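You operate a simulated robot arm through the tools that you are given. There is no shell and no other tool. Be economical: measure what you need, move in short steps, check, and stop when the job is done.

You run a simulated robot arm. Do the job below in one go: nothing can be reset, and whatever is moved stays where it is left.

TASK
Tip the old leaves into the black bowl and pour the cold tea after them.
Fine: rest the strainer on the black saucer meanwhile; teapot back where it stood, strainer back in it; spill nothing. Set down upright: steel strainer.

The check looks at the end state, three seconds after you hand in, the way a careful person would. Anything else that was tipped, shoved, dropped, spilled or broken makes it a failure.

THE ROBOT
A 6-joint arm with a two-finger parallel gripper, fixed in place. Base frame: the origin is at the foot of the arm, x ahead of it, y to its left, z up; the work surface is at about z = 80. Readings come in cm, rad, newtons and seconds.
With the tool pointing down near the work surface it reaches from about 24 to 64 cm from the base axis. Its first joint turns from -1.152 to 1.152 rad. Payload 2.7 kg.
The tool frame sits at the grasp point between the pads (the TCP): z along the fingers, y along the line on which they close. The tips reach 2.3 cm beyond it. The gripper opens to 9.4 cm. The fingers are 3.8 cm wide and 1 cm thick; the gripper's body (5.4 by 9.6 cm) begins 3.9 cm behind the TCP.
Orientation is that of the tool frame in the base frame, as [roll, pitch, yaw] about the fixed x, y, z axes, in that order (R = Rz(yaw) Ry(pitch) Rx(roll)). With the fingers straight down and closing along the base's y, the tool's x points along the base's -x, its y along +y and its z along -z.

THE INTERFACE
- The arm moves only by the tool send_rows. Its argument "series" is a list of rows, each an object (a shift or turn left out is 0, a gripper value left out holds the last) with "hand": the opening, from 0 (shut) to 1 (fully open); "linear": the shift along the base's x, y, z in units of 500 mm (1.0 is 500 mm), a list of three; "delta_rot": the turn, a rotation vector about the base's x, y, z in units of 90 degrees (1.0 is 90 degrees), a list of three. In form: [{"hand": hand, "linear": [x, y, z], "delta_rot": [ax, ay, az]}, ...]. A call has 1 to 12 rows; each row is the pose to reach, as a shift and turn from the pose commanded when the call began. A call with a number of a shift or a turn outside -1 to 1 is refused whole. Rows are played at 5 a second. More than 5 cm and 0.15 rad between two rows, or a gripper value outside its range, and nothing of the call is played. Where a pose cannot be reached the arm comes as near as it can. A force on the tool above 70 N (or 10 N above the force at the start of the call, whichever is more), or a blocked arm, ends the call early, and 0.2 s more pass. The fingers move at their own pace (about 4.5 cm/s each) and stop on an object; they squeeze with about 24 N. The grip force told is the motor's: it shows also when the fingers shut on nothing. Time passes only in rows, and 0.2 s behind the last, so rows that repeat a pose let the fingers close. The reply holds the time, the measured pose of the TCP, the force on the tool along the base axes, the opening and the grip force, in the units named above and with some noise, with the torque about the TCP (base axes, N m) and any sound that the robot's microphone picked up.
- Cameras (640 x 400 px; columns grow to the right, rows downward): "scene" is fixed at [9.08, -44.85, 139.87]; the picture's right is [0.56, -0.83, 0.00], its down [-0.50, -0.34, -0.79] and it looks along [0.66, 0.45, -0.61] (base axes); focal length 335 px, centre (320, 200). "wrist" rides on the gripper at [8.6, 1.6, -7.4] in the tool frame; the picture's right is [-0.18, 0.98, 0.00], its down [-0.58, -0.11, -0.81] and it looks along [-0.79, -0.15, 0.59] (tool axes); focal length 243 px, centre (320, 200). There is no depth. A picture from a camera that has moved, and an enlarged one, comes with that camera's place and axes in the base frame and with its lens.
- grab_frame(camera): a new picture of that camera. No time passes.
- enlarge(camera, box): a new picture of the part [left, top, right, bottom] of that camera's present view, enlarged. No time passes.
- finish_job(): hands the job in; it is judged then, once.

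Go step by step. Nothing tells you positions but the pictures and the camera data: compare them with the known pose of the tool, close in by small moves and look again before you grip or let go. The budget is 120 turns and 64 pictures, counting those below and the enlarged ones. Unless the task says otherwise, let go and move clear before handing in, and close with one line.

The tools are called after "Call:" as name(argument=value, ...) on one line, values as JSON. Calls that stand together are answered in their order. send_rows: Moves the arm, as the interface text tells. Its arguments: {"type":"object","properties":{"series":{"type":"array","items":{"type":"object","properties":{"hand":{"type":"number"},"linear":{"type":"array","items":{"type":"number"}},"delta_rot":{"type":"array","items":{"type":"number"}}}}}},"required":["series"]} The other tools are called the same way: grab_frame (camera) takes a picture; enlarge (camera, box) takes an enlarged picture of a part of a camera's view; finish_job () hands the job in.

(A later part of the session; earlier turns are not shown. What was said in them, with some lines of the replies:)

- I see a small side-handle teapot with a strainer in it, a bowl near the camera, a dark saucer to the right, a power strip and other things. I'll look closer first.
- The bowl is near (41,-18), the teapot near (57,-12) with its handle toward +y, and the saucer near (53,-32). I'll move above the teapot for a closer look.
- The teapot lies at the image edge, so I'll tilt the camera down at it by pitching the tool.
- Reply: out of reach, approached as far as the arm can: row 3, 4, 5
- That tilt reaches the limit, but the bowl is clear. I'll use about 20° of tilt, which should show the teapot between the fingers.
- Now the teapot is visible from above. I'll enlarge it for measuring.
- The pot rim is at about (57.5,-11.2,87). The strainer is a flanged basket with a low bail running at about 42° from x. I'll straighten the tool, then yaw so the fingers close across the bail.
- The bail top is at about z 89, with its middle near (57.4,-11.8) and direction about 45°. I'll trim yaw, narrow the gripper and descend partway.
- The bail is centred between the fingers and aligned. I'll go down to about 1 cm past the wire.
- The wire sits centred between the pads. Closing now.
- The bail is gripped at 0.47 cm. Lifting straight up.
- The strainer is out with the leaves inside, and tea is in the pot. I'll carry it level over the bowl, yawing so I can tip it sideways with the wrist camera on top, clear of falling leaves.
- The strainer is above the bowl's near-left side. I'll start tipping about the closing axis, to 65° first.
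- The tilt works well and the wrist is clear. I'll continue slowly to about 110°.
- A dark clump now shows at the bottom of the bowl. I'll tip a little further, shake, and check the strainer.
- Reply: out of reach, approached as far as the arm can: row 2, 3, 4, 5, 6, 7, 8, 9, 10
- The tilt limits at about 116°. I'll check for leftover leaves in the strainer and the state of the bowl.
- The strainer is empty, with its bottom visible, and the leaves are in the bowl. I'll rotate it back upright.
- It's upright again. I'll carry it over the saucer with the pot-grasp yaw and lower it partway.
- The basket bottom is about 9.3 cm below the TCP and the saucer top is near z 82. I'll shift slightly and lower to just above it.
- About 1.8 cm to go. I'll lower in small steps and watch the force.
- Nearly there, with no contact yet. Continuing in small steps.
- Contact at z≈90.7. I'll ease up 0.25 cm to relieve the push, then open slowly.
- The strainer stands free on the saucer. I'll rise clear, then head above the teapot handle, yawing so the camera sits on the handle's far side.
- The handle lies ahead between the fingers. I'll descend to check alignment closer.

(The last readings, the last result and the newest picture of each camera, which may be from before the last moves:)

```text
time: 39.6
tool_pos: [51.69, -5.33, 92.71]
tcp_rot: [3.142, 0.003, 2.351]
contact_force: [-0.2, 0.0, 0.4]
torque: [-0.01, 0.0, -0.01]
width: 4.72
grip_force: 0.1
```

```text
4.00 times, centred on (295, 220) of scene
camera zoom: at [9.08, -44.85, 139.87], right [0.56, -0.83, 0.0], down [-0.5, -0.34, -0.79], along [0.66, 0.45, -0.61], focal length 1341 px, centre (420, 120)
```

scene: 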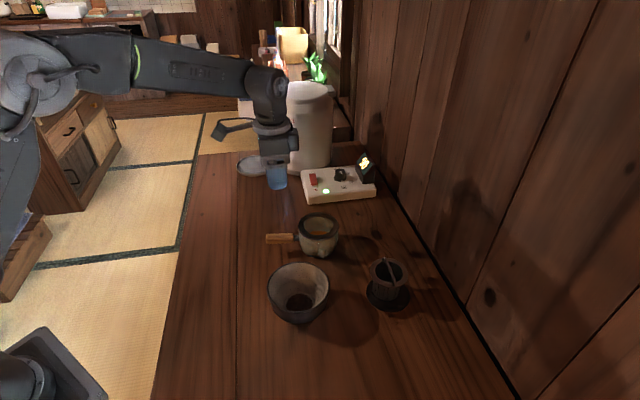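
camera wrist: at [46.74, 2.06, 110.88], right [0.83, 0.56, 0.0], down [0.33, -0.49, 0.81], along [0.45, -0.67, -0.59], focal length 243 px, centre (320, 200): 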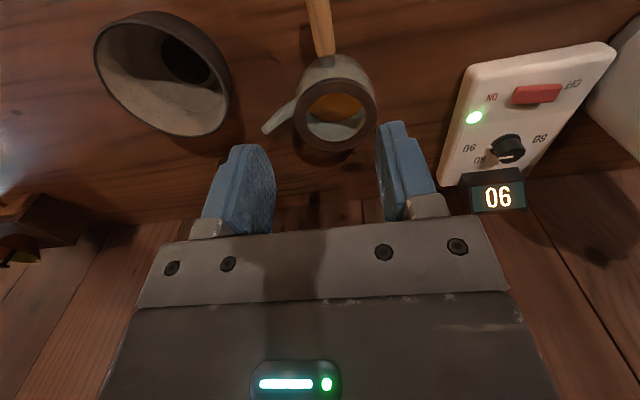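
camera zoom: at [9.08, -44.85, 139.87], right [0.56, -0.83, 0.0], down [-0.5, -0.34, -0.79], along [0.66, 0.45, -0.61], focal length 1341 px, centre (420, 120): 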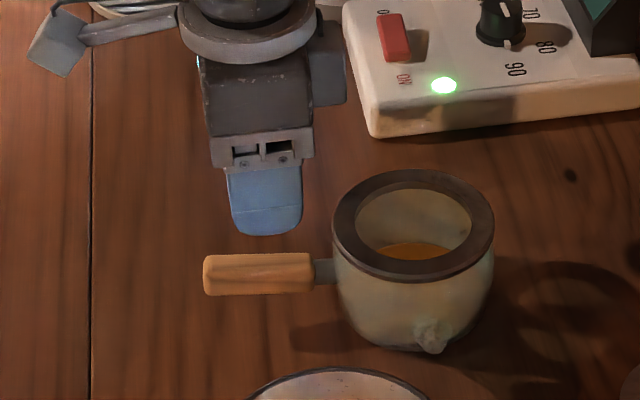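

The handle axis is at z≈84.7, direction about 133°. I'll trim, descend around it and look again.

Call:
send_rows(series=[{"linear": [0.005, 0.002, -0.04], "delta_rot": [0, 0, -0.02]}, {"linear": [0.005, 0.002, -0.08], "delta_rot": [0, 0, -0.02]}, {"linear": [0.005, 0.002, -0.12], "delta_rot": [0, 0, -0.02]}, {"linear": [0.005, 0.002, -0.155], "delta_rot": [0, 0, -0.02]}, {"linear": [0.005, 0.002, -0.155], "delta_rot": [0, 0, -0.02]}])

Call:
enlarge(camera="wrist", box=[200, 0, 440, 200])

Call:
enlarge(camera="scene", box=[230, 170, 360, 270])

```text
time: 40.8
tool_pos: [51.87, -5.26, 84.78]
tcp_rot: [3.141, 0.001, 2.32]
contact_force: [0.0, 0.4, 0.4]
torque: [-0.02, 0.0, 0.0]
width: 4.7
grip_force: 0.1
```

```text
2.00 times, centred on (320, 100) of wrist
camera zoom: at [47.17, 2.33, 92.09], right [0.85, 0.53, 0.0], down [0.32, -0.5, 0.81], along [0.43, -0.68, -0.59], focal length 485 px, centre (320, 400)
```

zoom: 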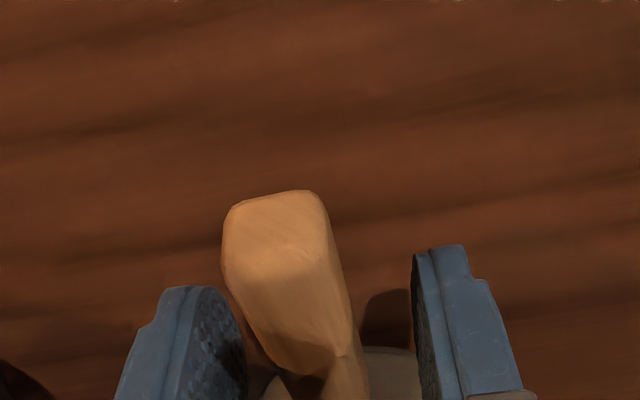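

```text
4.00 times, centred on (295, 220) of scene
camera zoom: at [9.08, -44.85, 139.87], right [0.56, -0.83, 0.0], down [-0.5, -0.34, -0.79], along [0.66, 0.45, -0.61], focal length 1341 px, centre (420, 120)
```

zoom: 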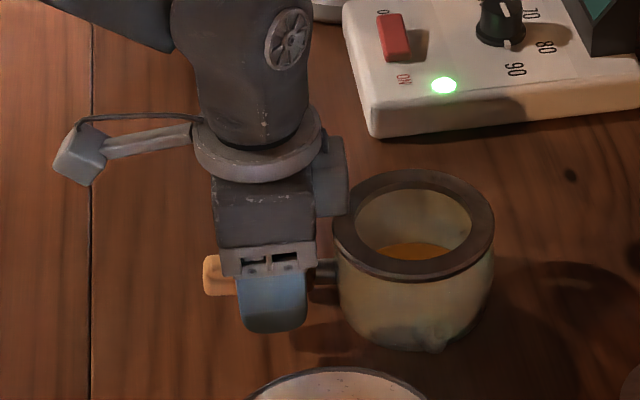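

Call:
enlarge(camera="wrist", box=[230, 80, 410, 230])

```text
2.67 times, centred on (320, 155) of wrist
camera zoom: at [47.17, 2.33, 92.09], right [0.85, 0.53, 0.0], down [0.32, -0.5, 0.81], along [0.43, -0.68, -0.59], focal length 647 px, centre (320, 320)
```

zoom: 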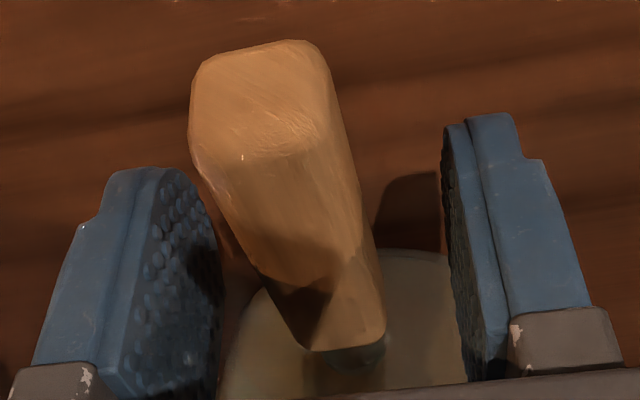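

The handle is centred and aligned between the pads. Closing on it.

Call:
send_rows(series=[{"hand": 0.35}, {"hand": 0.25}, {"hand": 0.15}, {"hand": 0.05}, {"hand": 0.0}, {"hand": 0}, {"hand": 0}])

Call:
enlarge(camera="scene", box=[230, 170, 360, 270])

```text
time: 42.4
tool_pos: [51.96, -5.15, 84.8]
tcp_rot: [-3.141, 0.002, 2.32]
contact_force: [1.1, 0.2, 0.3]
torque: [-0.12, -0.15, 0.08]
width: 2.0
grip_force: 23.6
```

```text
4.00 times, centred on (295, 220) of scene
camera zoom: at [9.09, -44.85, 139.87], right [0.56, -0.83, 0.0], down [-0.5, -0.34, -0.79], along [0.66, 0.45, -0.61], focal length 1341 px, centre (420, 120)
```

zoom: 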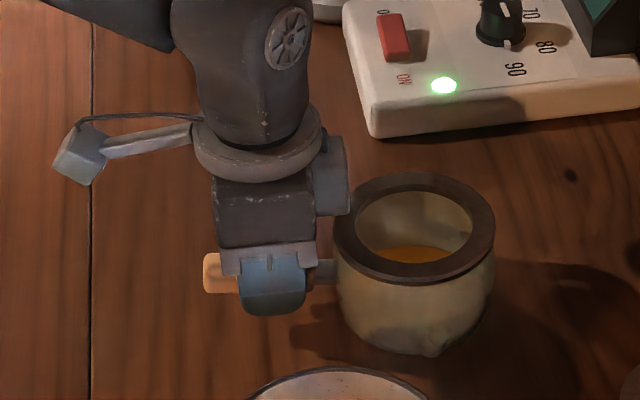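

Gripped at 2.0 cm. I'll lift a little and check that the pot stays level.

Call:
send_rows(series=[{"linear": [0, 0, 0.006]}, {"linear": [0, 0, 0.014]}, {"linear": [0, 0, 0.024]}, {"linear": [0, 0, 0.04]}, {"linear": [0, 0, 0.04]}])

Call:
enlarge(camera="scene", box=[230, 170, 360, 270])

```text
time: 43.6
tool_pos: [52.02, -5.23, 86.79]
tcp_rot: [-3.141, 0.002, 2.32]
contact_force: [-0.5, 0.0, -4.0]
torque: [0.2, 0.17, -0.04]
width: 1.98
grip_force: 24.3
```

```text
4.00 times, centred on (295, 220) of scene
camera zoom: at [9.09, -44.85, 139.87], right [0.56, -0.83, 0.0], down [-0.5, -0.34, -0.79], along [0.66, 0.45, -0.61], focal length 1341 px, centre (420, 120)
```

zoom: 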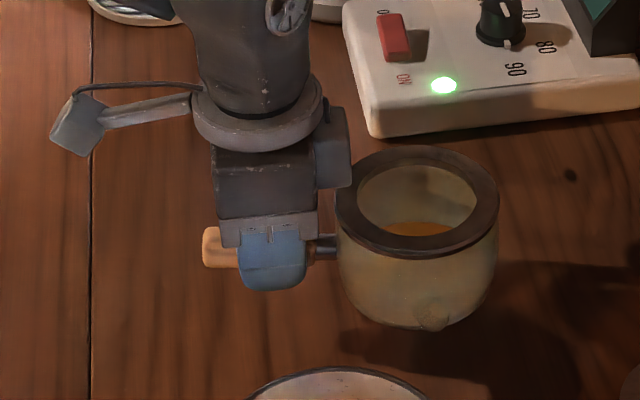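

The pot is level and holding at about 4 N. I'll lift to full height.

Call:
send_rows(series=[{"linear": [0, 0, 0.02]}, {"linear": [0, 0, 0.05]}, {"linear": [0, 0, 0.09]}, {"linear": [0, 0, 0.13]}, {"linear": [0, 0, 0.17]}, {"linear": [0, 0, 0.21]}, {"linear": [0, 0, 0.24]}, {"linear": [0, 0, 0.254]}, {"linear": [0, 0, 0.254]}])

Call:
grab_frame(camera="scene")

```text
time: 45.6
tool_pos: [51.95, -5.26, 99.46]
tcp_rot: [3.141, 0.002, 2.319]
contact_force: [-0.2, -0.3, -4.8]
torque: [0.24, 0.19, 0.0]
width: 1.97
grip_force: 24.3
```

```text
20 pictures are left
```

scene: 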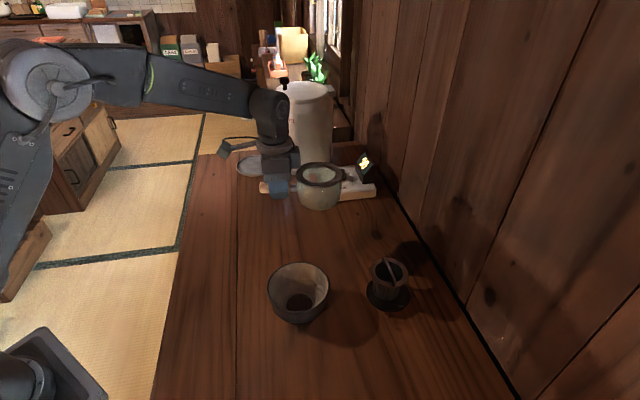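

Level and steady. I'll carry the pot toward the bowl with a small yaw so the spout will point over it.

Call:
send_rows(series=[{"linear": [-0.015, 0, 0], "delta_rot": [0, 0, 0.008]}, {"linear": [-0.05, -0.001, 0], "delta_rot": [0, 0, 0.027]}, {"linear": [-0.1, -0.002, 0], "delta_rot": [0, 0, 0.054]}, {"linear": [-0.15, -0.003, 0], "delta_rot": [0, 0, 0.08]}, {"linear": [-0.2, -0.004, 0], "delta_rot": [0, 0, 0.108]}, {"linear": [-0.25, -0.005, 0], "delta_rot": [0, 0, 0.135]}, {"linear": [-0.29, -0.005, 0], "delta_rot": [0, 0, 0.157]}, {"linear": [-0.307, -0.005, 0], "delta_rot": [0, 0, 0.167]}, {"linear": [-0.307, -0.005, 0], "delta_rot": [0, 0, 0.167]}])

Call:
grab_frame(camera="scene")

```text
time: 47.6
tool_pos: [36.59, -5.59, 99.45]
tcp_rot: [-3.141, 0.002, 2.583]
contact_force: [0.0, 0.6, -5.1]
torque: [0.16, 0.24, -0.01]
width: 2.0
grip_force: 23.6
```

```text
19 pictures are left
```

scene: 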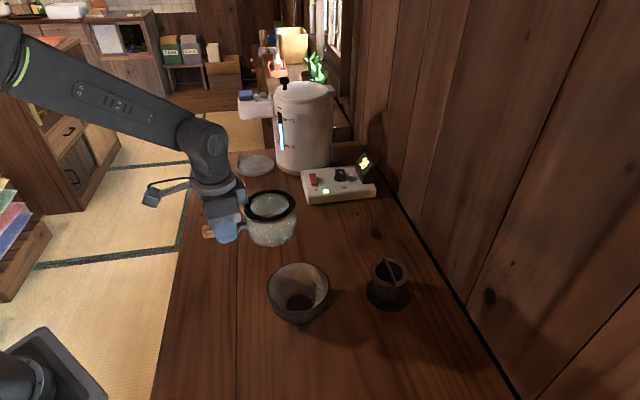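

Now I'll tilt about the handle axis in steps, keeping the spout tip above the bowl. First to 27°.

Call:
send_rows(series=[{"linear": [0, 0, 0], "delta_rot": [0.042, -0.0265, 0]}, {"linear": [0, 0, 0], "delta_rot": [0.085, -0.053, 0]}, {"linear": [0, -0.001, 0], "delta_rot": [0.127, -0.0795, 0]}, {"linear": [-0.001, -0.003, 0], "delta_rot": [0.17, -0.106, 0]}, {"linear": [-0.003, -0.006, 0], "delta_rot": [0.212, -0.1325, 0]}, {"linear": [-0.005, -0.01, 0], "delta_rot": [0.254, -0.159, 0]}])

Call:
enlarge(camera="scene", box=[180, 120, 400, 330])

```text
time: 49.0
tool_pos: [36.39, -5.99, 99.56]
tcp_rot: [2.671, 0.003, 2.582]
contact_force: [-0.9, 0.3, -3.6]
torque: [0.15, 0.21, -0.03]
width: 1.99
grip_force: 24.0
```

```text
1.90 times, centred on (290, 225) of scene
camera zoom: at [9.09, -44.85, 139.87], right [0.56, -0.83, 0.0], down [-0.5, -0.34, -0.79], along [0.66, 0.45, -0.61], focal length 639 px, centre (377, 152)
```

zoom: 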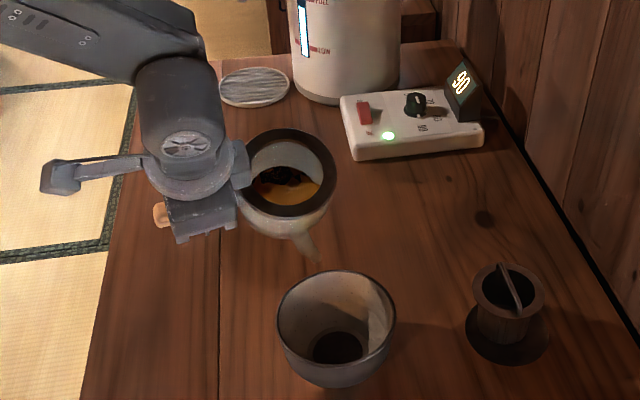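

The spout needs about 1.5 cm of sideways shift to centre over the bowl. I'll do that first, then tilt on to 45°.

Call:
send_rows(series=[{"linear": [0.008, -0.012, 0]}, {"linear": [0.016, -0.024, 0]}, {"linear": [0.0125, -0.0308, 0], "delta_rot": [0.057, -0.0355, 0]}, {"linear": [0.0084, -0.039, 0], "delta_rot": [0.113, -0.0705, 0]}, {"linear": [0.0035, -0.0486, 0], "delta_rot": [0.17, -0.106, 0]}])

Call:
enlarge(camera="scene", box=[180, 120, 400, 330])

```text
time: 50.2
tool_pos: [36.64, -8.44, 99.54]
tcp_rot: [2.355, 0.001, 2.582]
contact_force: [-0.2, 0.4, -3.3]
torque: [0.12, 0.24, -0.01]
width: 1.98
grip_force: 23.7
```

```text
1.90 times, centred on (290, 225) of scene
camera zoom: at [9.09, -44.85, 139.87], right [0.56, -0.83, 0.0], down [-0.5, -0.34, -0.79], along [0.66, 0.45, -0.61], focal length 639 px, centre (377, 152)
```

zoom: 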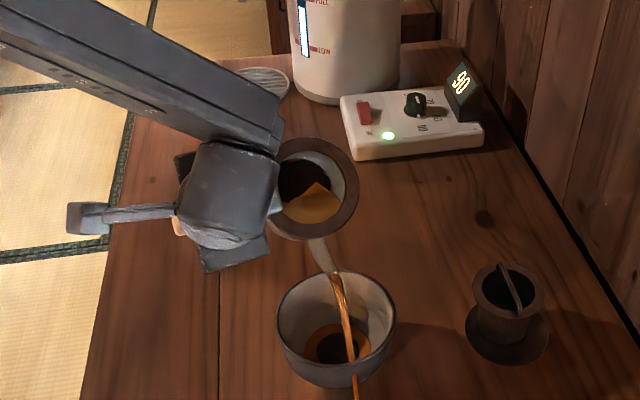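

The stream seems to reach forward past the bowl's near side, so I need to see exactly where it lands before any time passes.

Call:
enlarge(camera="scene", box=[255, 240, 375, 360])

```text
3.33 times, centred on (315, 300) of scene
camera zoom: at [9.09, -44.85, 139.87], right [0.56, -0.83, 0.0], down [-0.5, -0.34, -0.79], along [0.66, 0.45, -0.61], focal length 1118 px, centre (337, -133)
```

zoom: 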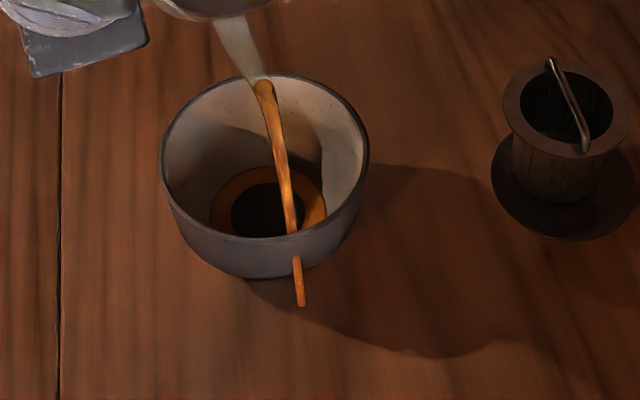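

The stream enters inside the rim but close to the near side. I'll shift the pot back 3 cm from the bowl edge and hold.

Call:
send_rows(series=[{"linear": [0.014, 0.027, 0]}, {"linear": [0.028, 0.054, 0]}, {"linear": [0.028, 0.054, 0]}])

Call:
enlarge(camera="scene", box=[215, 170, 395, 350])

```text
time: 51.0
tool_pos: [38.17, -5.8, 99.46]
tcp_rot: [2.355, -0.001, 2.581]
contact_force: [-0.3, -0.7, -3.6]
torque: [0.09, 0.23, 0.01]
width: 2.0
grip_force: 24.2
```

```text
2.22 times, centred on (305, 260) of scene
camera zoom: at [9.09, -44.85, 139.87], right [0.56, -0.83, 0.0], down [-0.5, -0.34, -0.79], along [0.66, 0.45, -0.61], focal length 745 px, centre (353, 67)
```

zoom: 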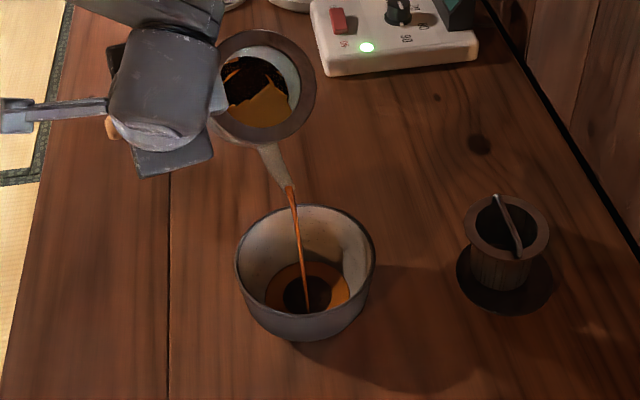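

The stream is now centred in the bowl and nothing is on the table. I'll tilt on slowly.

Call:
send_rows(series=[{"linear": [-0.0027, -0.0053, 0], "delta_rot": [0.0283, -0.0177, 0]}, {"linear": [-0.0055, -0.0109, 0], "delta_rot": [0.0565, -0.0353, 0]}, {"linear": [-0.0085, -0.0168, 0], "delta_rot": [0.0848, -0.053, 0]}, {"linear": [-0.0116, -0.0228, 0], "delta_rot": [0.113, -0.0707, 0]}])

Call:
enlarge(camera="scene", box=[215, 170, 395, 350])

```text
time: 52.0
tool_pos: [37.36, -6.8, 99.53]
tcp_rot: [2.145, 0.0, 2.583]
contact_force: [-0.2, -1.2, -3.4]
torque: [0.11, 0.23, -0.04]
width: 1.98
grip_force: 24.1
```

```text
2.22 times, centred on (305, 260) of scene
camera zoom: at [9.09, -44.85, 139.87], right [0.56, -0.83, 0.0], down [-0.5, -0.34, -0.79], along [0.66, 0.45, -0.61], focal length 745 px, centre (353, 67)
```

zoom: 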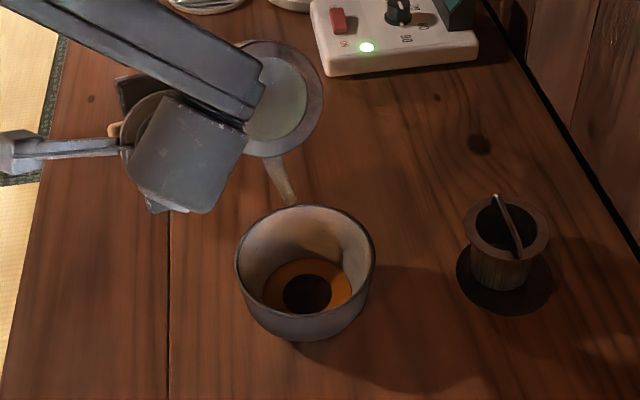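

The pot looks empty and the stream has stopped. I'll tilt further to drain the last drops and hold.

Call:
send_rows(series=[{"linear": [-0.0054, -0.0107, 0], "delta_rot": [0.0424, -0.0265, 0]}, {"linear": [-0.011, -0.0214, 0], "delta_rot": [0.085, -0.053, 0]}, {"linear": [-0.0165, -0.032, 0], "delta_rot": [0.127, -0.0795, 0]}, {"linear": [-0.022, -0.043, 0], "delta_rot": [0.17, -0.106, 0]}, {"linear": [-0.027, -0.053, 0], "delta_rot": [0.212, -0.1325, 0]}, {"linear": [-0.027, -0.053, 0], "delta_rot": [0.212, -0.1325, 0]}, {"linear": [-0.027, -0.053, 0], "delta_rot": [0.212, -0.1325, 0]}, {"linear": [-0.027, -0.053, 0], "delta_rot": [0.212, -0.1325, 0]}, {"linear": [-0.027, -0.053, 0], "delta_rot": [0.212, -0.1325, 0]}, {"linear": [-0.027, -0.053, 0], "delta_rot": [0.212, -0.1325, 0]}])

Call:
enlarge(camera="scene", box=[195, 170, 395, 350])

```text
time: 54.2
tool_pos: [36.05, -9.54, 99.58]
tcp_rot: [1.754, 0.0, 2.581]
contact_force: [0.0, -0.3, -4.1]
torque: [0.09, 0.24, -0.01]
width: 2.0
grip_force: 23.5
```

```text
2.22 times, centred on (295, 260) of scene
camera zoom: at [9.09, -44.85, 139.87], right [0.56, -0.83, 0.0], down [-0.5, -0.34, -0.79], along [0.66, 0.45, -0.61], focal length 745 px, centre (376, 67)
```

zoom: 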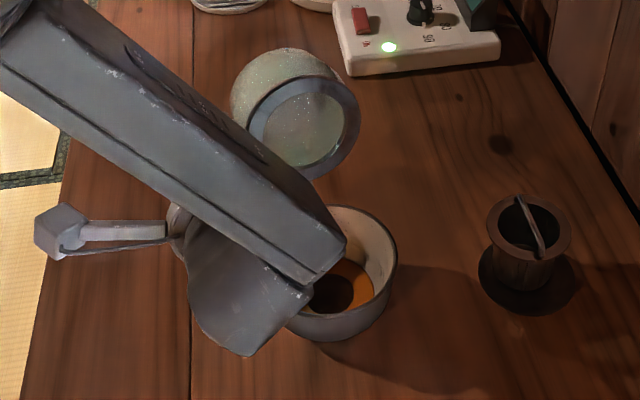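

The pot is drained and nothing has spilled. I'll bring the pot upright, backing away from the bowl.

Call:
send_rows(series=[{"linear": [0.005, 0.01, 0], "delta_rot": [-0.075, 0.047, 0]}, {"linear": [0.01, 0.02, 0], "delta_rot": [-0.15, 0.094, 0]}, {"linear": [0.015, 0.03, 0], "delta_rot": [-0.225, 0.14, 0]}, {"linear": [0.02, 0.04, 0], "delta_rot": [-0.3, 0.187, 0]}, {"linear": [0.025, 0.05, 0], "delta_rot": [-0.375, 0.234, 0]}, {"linear": [0.03, 0.06, 0], "delta_rot": [-0.45, 0.281, 0]}, {"linear": [0.035, 0.07, 0], "delta_rot": [-0.525, 0.328, 0]}, {"linear": [0.04, 0.08, 0], "delta_rot": [-0.6, 0.375, 0]}, {"linear": [0.04, 0.08, 0], "delta_rot": [-0.675, 0.422, 0]}, {"linear": [0.04, 0.08, 0], "delta_rot": [-0.749, 0.468, 0]}, {"linear": [0.04, 0.08, 0], "delta_rot": [-0.749, 0.468, 0]}])

```text
time: 56.6
tool_pos: [38.1, -5.56, 99.56]
tcp_rot: [-3.139, 0.002, 2.583]
contact_force: [0.7, 0.6, -3.6]
torque: [0.11, 0.2, 0.0]
width: 1.98
grip_force: 24.1
```

The pot is upright. I'll carry it back above its spot with the original yaw.

Call:
send_rows(series=[{"linear": [0.02, 0, 0], "delta_rot": [0, 0, -0.01]}, {"linear": [0.06, 0.001, 0], "delta_rot": [0, 0, -0.036]}, {"linear": [0.11, 0.002, 0], "delta_rot": [0, 0, -0.066]}, {"linear": [0.16, 0.003, 0], "delta_rot": [0, 0, -0.097]}, {"linear": [0.21, 0.005, 0], "delta_rot": [0, 0, -0.127]}, {"linear": [0.255, 0.006, 0], "delta_rot": [0, 0, -0.154]}, {"linear": [0.277, 0.0064, 0], "delta_rot": [0, 0, -0.1675]}, {"linear": [0.277, 0.0064, 0], "delta_rot": [0, 0, -0.1675]}, {"linear": [0.277, 0.0064, 0], "delta_rot": [0, 0, -0.1675]}])

Call:
send_rows(series=[{"linear": [0, 0, 0]}])

```text
time: 58.6
tool_pos: [52.05, -5.17, 99.47]
tcp_rot: [-3.141, 0.003, 2.32]
contact_force: [-0.2, 0.0, -4.2]
torque: [0.19, 0.19, 0.0]
width: 1.99
grip_force: 23.7
```

```text
time: 59.0
tool_pos: [51.93, -5.07, 99.41]
tcp_rot: [-3.141, 0.001, 2.32]
contact_force: [-0.7, 0.6, -4.0]
torque: [0.18, 0.11, 0.0]
width: 2.01
grip_force: 24.0
```

Over its original spot. Lowering to 2 cm above the table.

Call:
send_rows(series=[{"linear": [0, -0.001, -0.04]}, {"linear": [0, -0.001, -0.09]}, {"linear": [0, -0.001, -0.14]}, {"linear": [0, -0.001, -0.19]}, {"linear": [0, -0.001, -0.23]}, {"linear": [0, -0.001, -0.256]}, {"linear": [0, -0.001, -0.256]}])

Call:
enlarge(camera="scene", box=[230, 170, 360, 270])

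```text
time: 60.6
tool_pos: [52.17, -5.23, 86.64]
tcp_rot: [-3.141, 0.002, 2.32]
contact_force: [-0.6, 0.4, -3.4]
torque: [0.2, 0.17, -0.04]
width: 2.01
grip_force: 24.2
```

```text
4.00 times, centred on (295, 220) of scene
camera zoom: at [9.09, -44.85, 139.87], right [0.56, -0.83, 0.0], down [-0.5, -0.34, -0.79], along [0.66, 0.45, -0.61], focal length 1341 px, centre (420, 120)
```

zoom: 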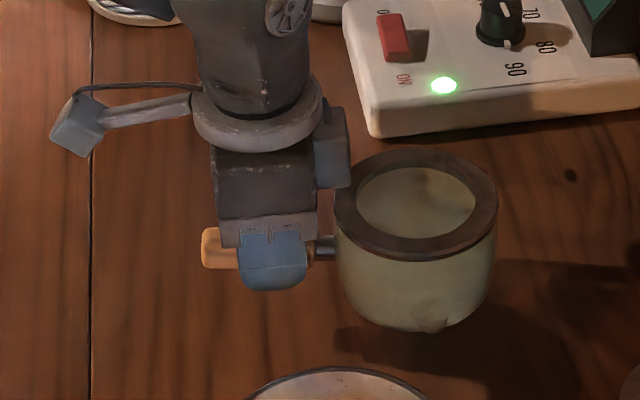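

This matches the earlier lift view almost exactly. Lowering gently to contact.

Call:
send_rows(series=[{"linear": [0, 0, -0.012]}, {"linear": [0, 0, -0.024]}, {"linear": [0, 0, -0.029]}, {"linear": [0, 0, -0.029]}])

Call:
send_rows(series=[{"linear": [0, 0, -0.003]}, {"linear": [0, 0, -0.003]}])

Call:
send_rows(series=[{"linear": [0, 0, -0.003]}, {"linear": [0, 0, -0.003]}])

```text
time: 61.6
tool_pos: [52.0, -5.06, 85.3]
tcp_rot: [3.14, 0.002, 2.318]
contact_force: [-0.3, 0.6, -3.7]
torque: [0.22, 0.17, 0.0]
width: 1.97
grip_force: 23.8
```

```text
time: 62.2
tool_pos: [51.87, -5.28, 85.17]
tcp_rot: [3.141, 0.001, 2.32]
contact_force: [0.0, -0.6, -3.6]
torque: [0.19, 0.11, 0.0]
width: 2.0
grip_force: 24.1
```

```text
time: 62.8
tool_pos: [51.91, -5.25, 84.97]
tcp_rot: [-3.141, 0.002, 2.319]
contact_force: [-1.0, -0.8, -4.1]
torque: [0.18, 0.18, 0.03]
width: 2.0
grip_force: 23.8
```

Call:
send_rows(series=[{"linear": [0, 0, -0.003]}, {"linear": [0, 0, -0.003]}])

Call:
send_rows(series=[{"linear": [0, 0, -0.002]}, {"linear": [0, 0, -0.002]}])

Call:
send_rows(series=[{"linear": [0, 0, -0.002]}, {"linear": [0, 0, -0.002]}])

```text
time: 63.4
tool_pos: [52.0, -5.21, 84.88]
tcp_rot: [3.141, 0.003, 2.319]
contact_force: [-1.3, 0.4, 6.2]
torque: [-0.57, -0.46, -0.11]
width: 2.02
grip_force: 24.3
```

```text
time: 64.0
tool_pos: [52.03, -5.26, 84.86]
tcp_rot: [3.139, 0.004, 2.32]
contact_force: [-4.1, 3.3, 15.0]
torque: [-0.32, -0.24, -0.02]
width: 1.97
grip_force: 23.7
```

```text
time: 64.6
tool_pos: [51.87, -5.22, 84.74]
tcp_rot: [3.139, 0.003, 2.319]
contact_force: [-2.3, 0.9, 15.4]
torque: [-0.36, -0.24, -0.05]
width: 2.01
grip_force: 23.3
```

The pot is down. I'll ease the push and open slowly.

Call:
send_rows(series=[{"linear": [0, 0, 0.003]}, {"linear": [0, 0, 0.003]}, {"hand": 0.27, "linear": [0, 0, 0.003]}, {"hand": 0.35, "linear": [0, 0, 0.003]}, {"hand": 0.5, "linear": [0, 0, 0.003]}, {"hand": 0.5, "linear": [0, 0, 0.003]}])

Call:
send_rows(series=[{"linear": [0, 0, 0.04]}, {"linear": [0, 0, 0.1]}, {"linear": [0, 0, 0.17]}, {"linear": [0, 0, 0.25]}, {"linear": [0, 0, 0.34]}, {"linear": [0, 0, 0.38]}, {"linear": [0, 0, 0.38]}])

Call:
enlarge(camera="scene", box=[240, 200, 430, 330])

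```text
time: 66.0
tool_pos: [51.84, -5.29, 84.75]
tcp_rot: [3.141, 0.0, 2.318]
contact_force: [0.2, 0.2, 0.0]
torque: [0.0, 0.01, 0.01]
width: 4.68
grip_force: 0.0
```

```text
time: 67.6
tool_pos: [52.02, -5.29, 103.76]
tcp_rot: [-3.141, 0.003, 2.321]
contact_force: [0.7, -0.3, 0.6]
torque: [0.03, 0.01, -0.04]
width: 4.71
grip_force: 0.2
```

```text
3.08 times, centred on (335, 265) of scene
camera zoom: at [9.08, -44.85, 139.87], right [0.56, -0.83, 0.0], down [-0.5, -0.34, -0.79], along [0.66, 0.45, -0.61], focal length 1032 px, centre (274, 0)
```

zoom: 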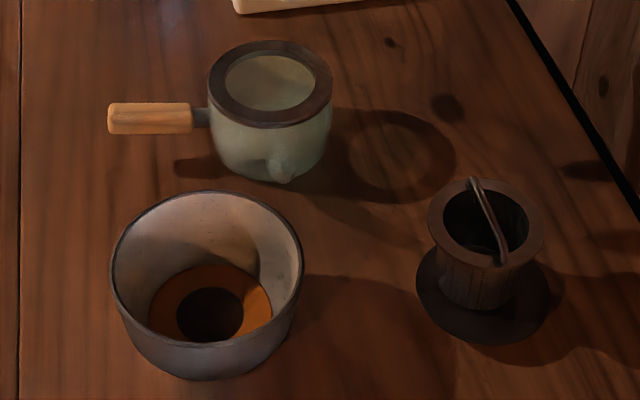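

The pot is back within about a millimetre of its old place, and the bowl holds leaves and tea. Now I'll return above the strainer.

Call:
send_rows(series=[{"linear": [0.002, -0.05, 0], "delta_rot": [0, 0, 0.09]}, {"linear": [0.005, -0.1, 0], "delta_rot": [0, 0, 0.18]}, {"linear": [0.008, -0.15, 0], "delta_rot": [0, 0, 0.27]}, {"linear": [0.011, -0.2, 0], "delta_rot": [0, 0, 0.36]}, {"linear": [0.014, -0.25, 0], "delta_rot": [0, 0, 0.45]}, {"linear": [0.017, -0.3, 0], "delta_rot": [0, 0, 0.54]}, {"linear": [0.02, -0.35, 0], "delta_rot": [0, 0, 0.63]}, {"linear": [0.023, -0.4, 0], "delta_rot": [0, 0, 0.72]}, {"hand": 0.28, "linear": [0.025, -0.45, 0], "delta_rot": [0, 0, 0.81]}, {"linear": [0.027, -0.5, 0], "delta_rot": [0, 0, 0.9]}, {"linear": [0.027, -0.533, 0], "delta_rot": [0, 0, 0.98]}, {"linear": [0.027, -0.533, 0], "delta_rot": [0, 0, 1.0]}])

Call:
send_rows(series=[{"linear": [0, 0, -0.06], "delta_rot": [0, 0, 0.018]}, {"linear": [0, 0, -0.13], "delta_rot": [0, 0, 0.018]}, {"linear": [0, 0, -0.19], "delta_rot": [0, 0, 0.018]}, {"linear": [0, 0, -0.2], "delta_rot": [0, 0, 0.018]}])

Call:
enlarge(camera="wrist", box=[200, 20, 440, 220])

```text
time: 70.2
tool_pos: [53.26, -31.99, 103.78]
tcp_rot: [-3.141, 0.001, -2.391]
contact_force: [0.3, -0.8, -0.5]
torque: [0.03, -0.01, -0.02]
width: 2.64
grip_force: 0.0
```

```text
time: 71.2
tool_pos: [53.36, -31.87, 93.86]
tcp_rot: [3.141, 0.0, -2.365]
contact_force: [0.1, -0.8, 0.1]
torque: [-0.05, 0.04, -0.01]
width: 2.64
grip_force: 0.0
```

```text
2.00 times, centred on (320, 120) of wrist
camera zoom: at [45.99, -36.75, 101.16], right [-0.56, 0.83, 0.0], down [0.49, 0.33, 0.81], along [0.67, 0.45, -0.59], focal length 485 px, centre (320, 360)
```

zoom: 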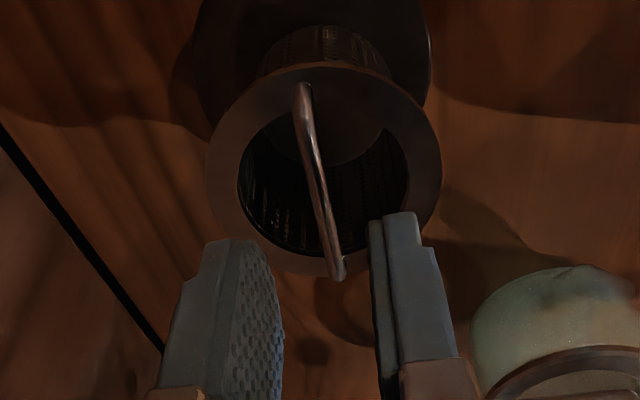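

The bail is centred again. I'll descend to the earlier grip height and close.

Call:
send_rows(series=[{"linear": [0, 0, -0.03]}, {"linear": [0, 0, -0.055]}, {"linear": [0, 0, -0.066]}, {"linear": [0, 0, -0.066]}, {"hand": 0.12, "linear": [0, 0, -0.066]}, {"hand": 0, "linear": [0, 0, -0.066]}, {"hand": 0, "linear": [0, 0, -0.066]}, {"hand": 0, "linear": [0, 0, -0.066]}])

Call:
send_rows(series=[{"linear": [0, 0, 0.01]}, {"linear": [0, 0, 0.04]}, {"linear": [0, 0, 0.08]}, {"linear": [0, 0, 0.13]}, {"linear": [0, 0, 0.18]}, {"linear": [0, 0, 0.23]}, {"linear": [0, 0, 0.26]}, {"linear": [0, 0, 0.26]}])

Call:
enlarge(camera="scene", box=[310, 170, 450, 330])

```text
time: 73.0
tool_pos: [53.36, -31.86, 90.4]
tcp_rot: [3.141, 0.001, -2.364]
contact_force: [0.4, 0.7, 0.7]
torque: [-0.01, 0.02, 0.0]
width: 0.45
grip_force: 24.2
```

```text
time: 74.8
tool_pos: [53.16, -31.9, 103.53]
tcp_rot: [-3.14, 0.001, -2.366]
contact_force: [0.1, -1.3, -0.4]
torque: [0.02, 0.0, -0.01]
width: 0.49
grip_force: 23.7
```

```text
2.50 times, centred on (380, 250) of scene
camera zoom: at [9.08, -44.85, 139.87], right [0.56, -0.83, 0.0], down [-0.5, -0.34, -0.79], along [0.66, 0.45, -0.61], focal length 838 px, centre (170, 75)
```

zoom: 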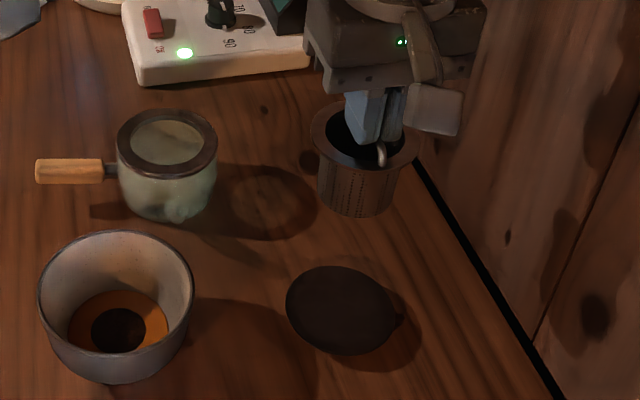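

Strainer lifted cleanly. I'll carry it over the pot and check alignment above the opening.

Call:
send_rows(series=[{"linear": [0.008, 0.04, 0]}, {"linear": [0.024, 0.12, 0]}, {"linear": [0.04, 0.2, 0]}, {"linear": [0.056, 0.28, 0]}, {"linear": [0.07, 0.35, 0]}, {"linear": [0.08, 0.39, 0]}, {"linear": [0.081, 0.4, 0]}, {"linear": [0.081, 0.4, -0.05]}, {"linear": [0.081, 0.4, -0.1]}, {"linear": [0.081, 0.4, -0.1]}])

Call:
enlarge(camera="scene", box=[270, 180, 370, 260])

Call:
enlarge(camera="wrist", box=[210, 0, 430, 180])

```text
time: 77.0
tool_pos: [57.3, -11.79, 98.6]
tcp_rot: [-3.141, 0.002, -2.366]
contact_force: [-0.8, -1.4, 0.3]
torque: [-0.02, 0.01, 0.01]
width: 0.46
grip_force: 24.6
```

```text
5.00 times, centred on (320, 220) of scene
camera zoom: at [9.09, -44.85, 139.87], right [0.56, -0.83, 0.0], down [-0.5, -0.34, -0.79], along [0.66, 0.45, -0.61], focal length 1677 px, centre (320, 100)
```

zoom: 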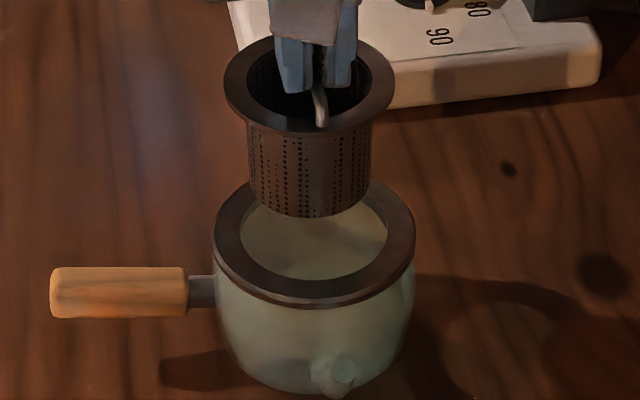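

```text
2.22 times, centred on (320, 90) of wrist
camera zoom: at [49.95, -16.72, 105.89], right [-0.56, 0.83, 0.0], down [0.49, 0.33, 0.81], along [0.67, 0.45, -0.59], focal length 539 px, centre (320, 444)
```

zoom: 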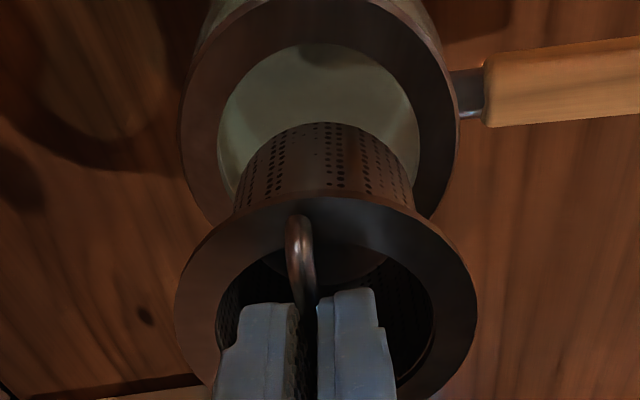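

A shift of about 2 mm toward (-x,-y) will align it. I'll apply that and lower the basket's tip into the opening.

Call:
send_rows(series=[{"linear": [-0.002, -0.004, 0]}, {"linear": [-0.002, -0.004, -0.02]}, {"linear": [-0.002, -0.004, -0.045]}, {"linear": [-0.002, -0.004, -0.07]}, {"linear": [-0.002, -0.004, -0.07]}])

Call:
enlarge(camera="scene", box=[270, 180, 370, 260])

Call:
enlarge(camera="wrist", box=[210, 20, 430, 200])

```text
time: 78.2
tool_pos: [57.26, -12.0, 94.97]
tcp_rot: [3.141, 0.002, -2.366]
contact_force: [0.5, -0.4, -0.2]
torque: [-0.02, -0.01, 0.01]
width: 0.46
grip_force: 23.8
```

```text
5.00 times, centred on (320, 220) of scene
camera zoom: at [9.09, -44.85, 139.87], right [0.56, -0.83, 0.0], down [-0.5, -0.34, -0.79], along [0.66, 0.45, -0.61], focal length 1677 px, centre (320, 100)
```

zoom: 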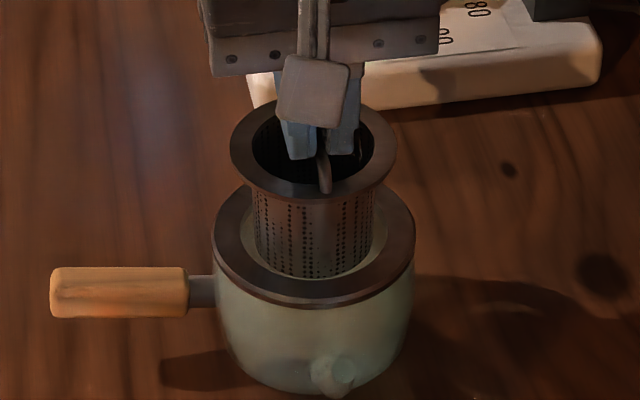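

```text
2.22 times, centred on (320, 110) of wrist
camera zoom: at [49.86, -16.98, 102.36], right [-0.56, 0.83, 0.0], down [0.49, 0.33, 0.81], along [0.67, 0.45, -0.59], focal length 539 px, centre (320, 400)
```

zoom: 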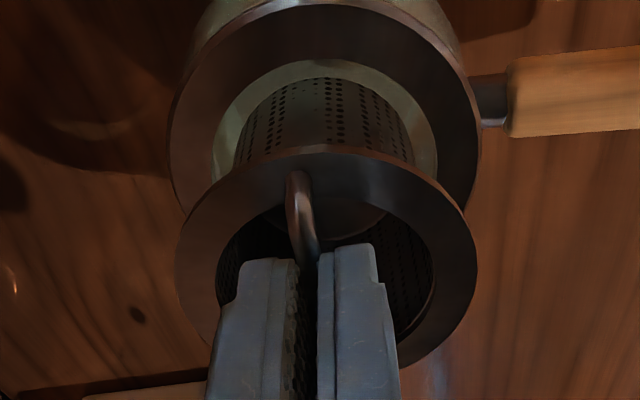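

The basket is entering cleanly and centred. I'll lower to near seating.

Call:
send_rows(series=[{"linear": [0, 0, -0.02]}, {"linear": [0, 0, -0.04]}, {"linear": [0, 0, -0.06]}, {"linear": [0, 0, -0.078]}, {"linear": [0, 0, -0.078]}])

Call:
send_rows(series=[{"linear": [0, 0, -0.005]}, {"linear": [0, 0, -0.005]}])

Call:
send_rows(series=[{"linear": [0, 0, -0.004]}, {"linear": [0, 0, -0.004]}])

```text
time: 79.4
tool_pos: [57.22, -12.09, 90.88]
tcp_rot: [3.141, 0.003, -2.366]
contact_force: [0.1, 0.5, -0.2]
torque: [-0.01, 0.01, -0.04]
width: 0.46
grip_force: 24.0
```

```text
time: 80.0
tool_pos: [57.39, -12.1, 90.73]
tcp_rot: [-3.141, 0.001, -2.364]
contact_force: [0.4, 0.0, 0.3]
torque: [-0.01, -0.03, -0.02]
width: 0.46
grip_force: 24.2
```

```text
time: 80.6
tool_pos: [57.27, -11.98, 90.58]
tcp_rot: [3.142, 0.004, -2.367]
contact_force: [-1.1, 0.8, -0.7]
torque: [0.01, 0.02, 0.01]
width: 0.44
grip_force: 24.1
```

Call:
send_rows(series=[{"linear": [0, 0, -0.003]}, {"linear": [0, 0, -0.003]}])

Call:
send_rows(series=[{"linear": [0, 0, -0.003]}, {"linear": [0, 0, -0.003]}])

Call:
enlarge(camera="scene", box=[270, 180, 370, 260])

```text
time: 81.2
tool_pos: [57.22, -11.97, 90.47]
tcp_rot: [3.141, 0.002, -2.364]
contact_force: [-0.4, -0.6, -0.1]
torque: [0.02, 0.03, 0.02]
width: 0.47
grip_force: 24.2
```

```text
time: 81.8
tool_pos: [57.17, -12.15, 90.35]
tcp_rot: [3.141, 0.002, -2.365]
contact_force: [0.9, 0.1, -1.2]
torque: [-0.01, 0.03, 0.02]
width: 0.47
grip_force: 24.0
```

```text
5.00 times, centred on (320, 220) of scene
camera zoom: at [9.08, -44.85, 139.87], right [0.56, -0.83, 0.0], down [-0.5, -0.34, -0.79], along [0.66, 0.45, -0.61], focal length 1677 px, centre (320, 100)
```

zoom: 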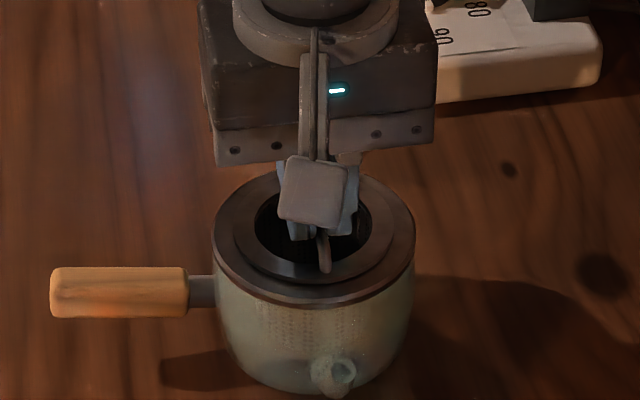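

Almost seated and concentric. A few more small steps to contact.

Call:
send_rows(series=[{"linear": [0, 0, -0.003]}, {"linear": [0, 0, -0.003]}])

Call:
send_rows(series=[{"linear": [0, 0, -0.003]}, {"linear": [0, 0, -0.003]}])

```text
time: 82.4
tool_pos: [57.04, -12.03, 90.21]
tcp_rot: [-3.141, 0.002, -2.365]
contact_force: [-0.9, 0.6, 2.9]
torque: [0.02, -0.02, 0.05]
width: 0.43
grip_force: 24.4
```

```text
time: 83.0
tool_pos: [57.24, -12.14, 90.19]
tcp_rot: [-3.138, 0.005, -2.365]
contact_force: [-6.1, 0.3, 17.4]
torque: [-0.12, 0.18, -0.03]
width: 0.47
grip_force: 23.8
```

The strainer is seated. I'll ease off the push, open slowly and rise clear.

Call:
send_rows(series=[{"linear": [0, 0, 0.003]}, {"linear": [0, 0, 0.003]}, {"hand": 0.1, "linear": [0, 0, 0.003]}, {"hand": 0.2, "linear": [0, 0, 0.003]}, {"hand": 0.28, "linear": [0, 0, 0.003]}, {"hand": 0.28, "linear": [0, 0, 0.003]}])

Call:
send_rows(series=[{"linear": [0, 0, 0.02]}, {"linear": [0, 0, 0.06]}, {"linear": [0, 0, 0.12]}, {"linear": [0, 0, 0.2]}, {"linear": [0, 0, 0.28]}, {"linear": [0, 0, 0.34]}, {"linear": [0, 0, 0.34]}])

Call:
enlarge(camera="scene", box=[240, 200, 430, 330])

```text
time: 84.4
tool_pos: [57.29, -12.09, 90.09]
tcp_rot: [-3.141, 0.002, -2.365]
contact_force: [0.4, 0.1, 0.5]
torque: [-0.03, -0.01, -0.02]
width: 2.6
grip_force: 0.1
```

```text
time: 86.0
tool_pos: [57.24, -12.09, 106.92]
tcp_rot: [-3.142, 0.002, -2.366]
contact_force: [-0.5, -0.9, 0.4]
torque: [-0.02, 0.01, 0.01]
width: 2.64
grip_force: 0.0
```

```text
3.08 times, centred on (335, 265) of scene
camera zoom: at [9.08, -44.85, 139.87], right [0.56, -0.83, 0.0], down [-0.5, -0.34, -0.79], along [0.66, 0.45, -0.61], focal length 1032 px, centre (274, 0)
```

zoom: 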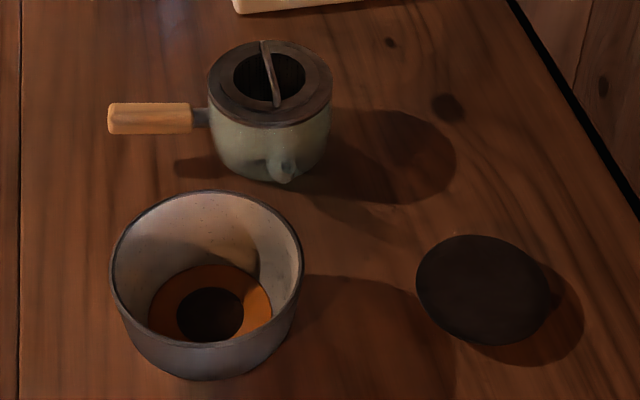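

Everything looks as at the start, with the tea and leaves in the bowl. I'll check one small dark mark at the saucer's edge.

Call:
enlarge(camera="scene", box=[360, 265, 420, 315])

```text
8.00 times, centred on (390, 290) of scene
camera zoom: at [9.08, -44.85, 139.87], right [0.56, -0.83, 0.0], down [-0.5, -0.34, -0.79], along [0.66, 0.45, -0.61], focal length 2683 px, centre (-240, -520)
```

zoom: 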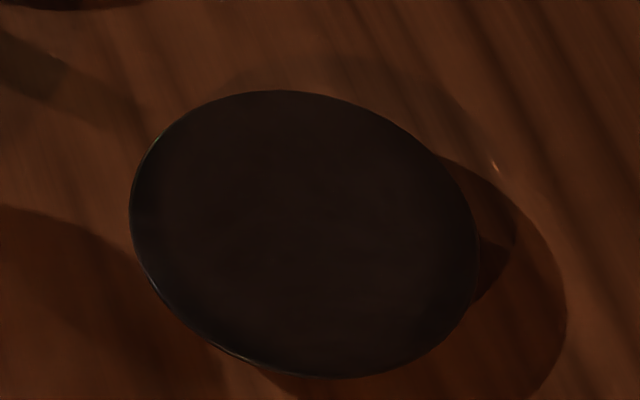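

The mark is only overlapping shadows, and the arm is clear, so I'm handing in.

Call:
finish_job()

```text
The job is handed in.
```

The old leaves and the cold tea are in the bowl. The teapot is back within about 3 mm of where it stood, with the strainer upright in it; the last pictures showed no spill, and I handed the job in.
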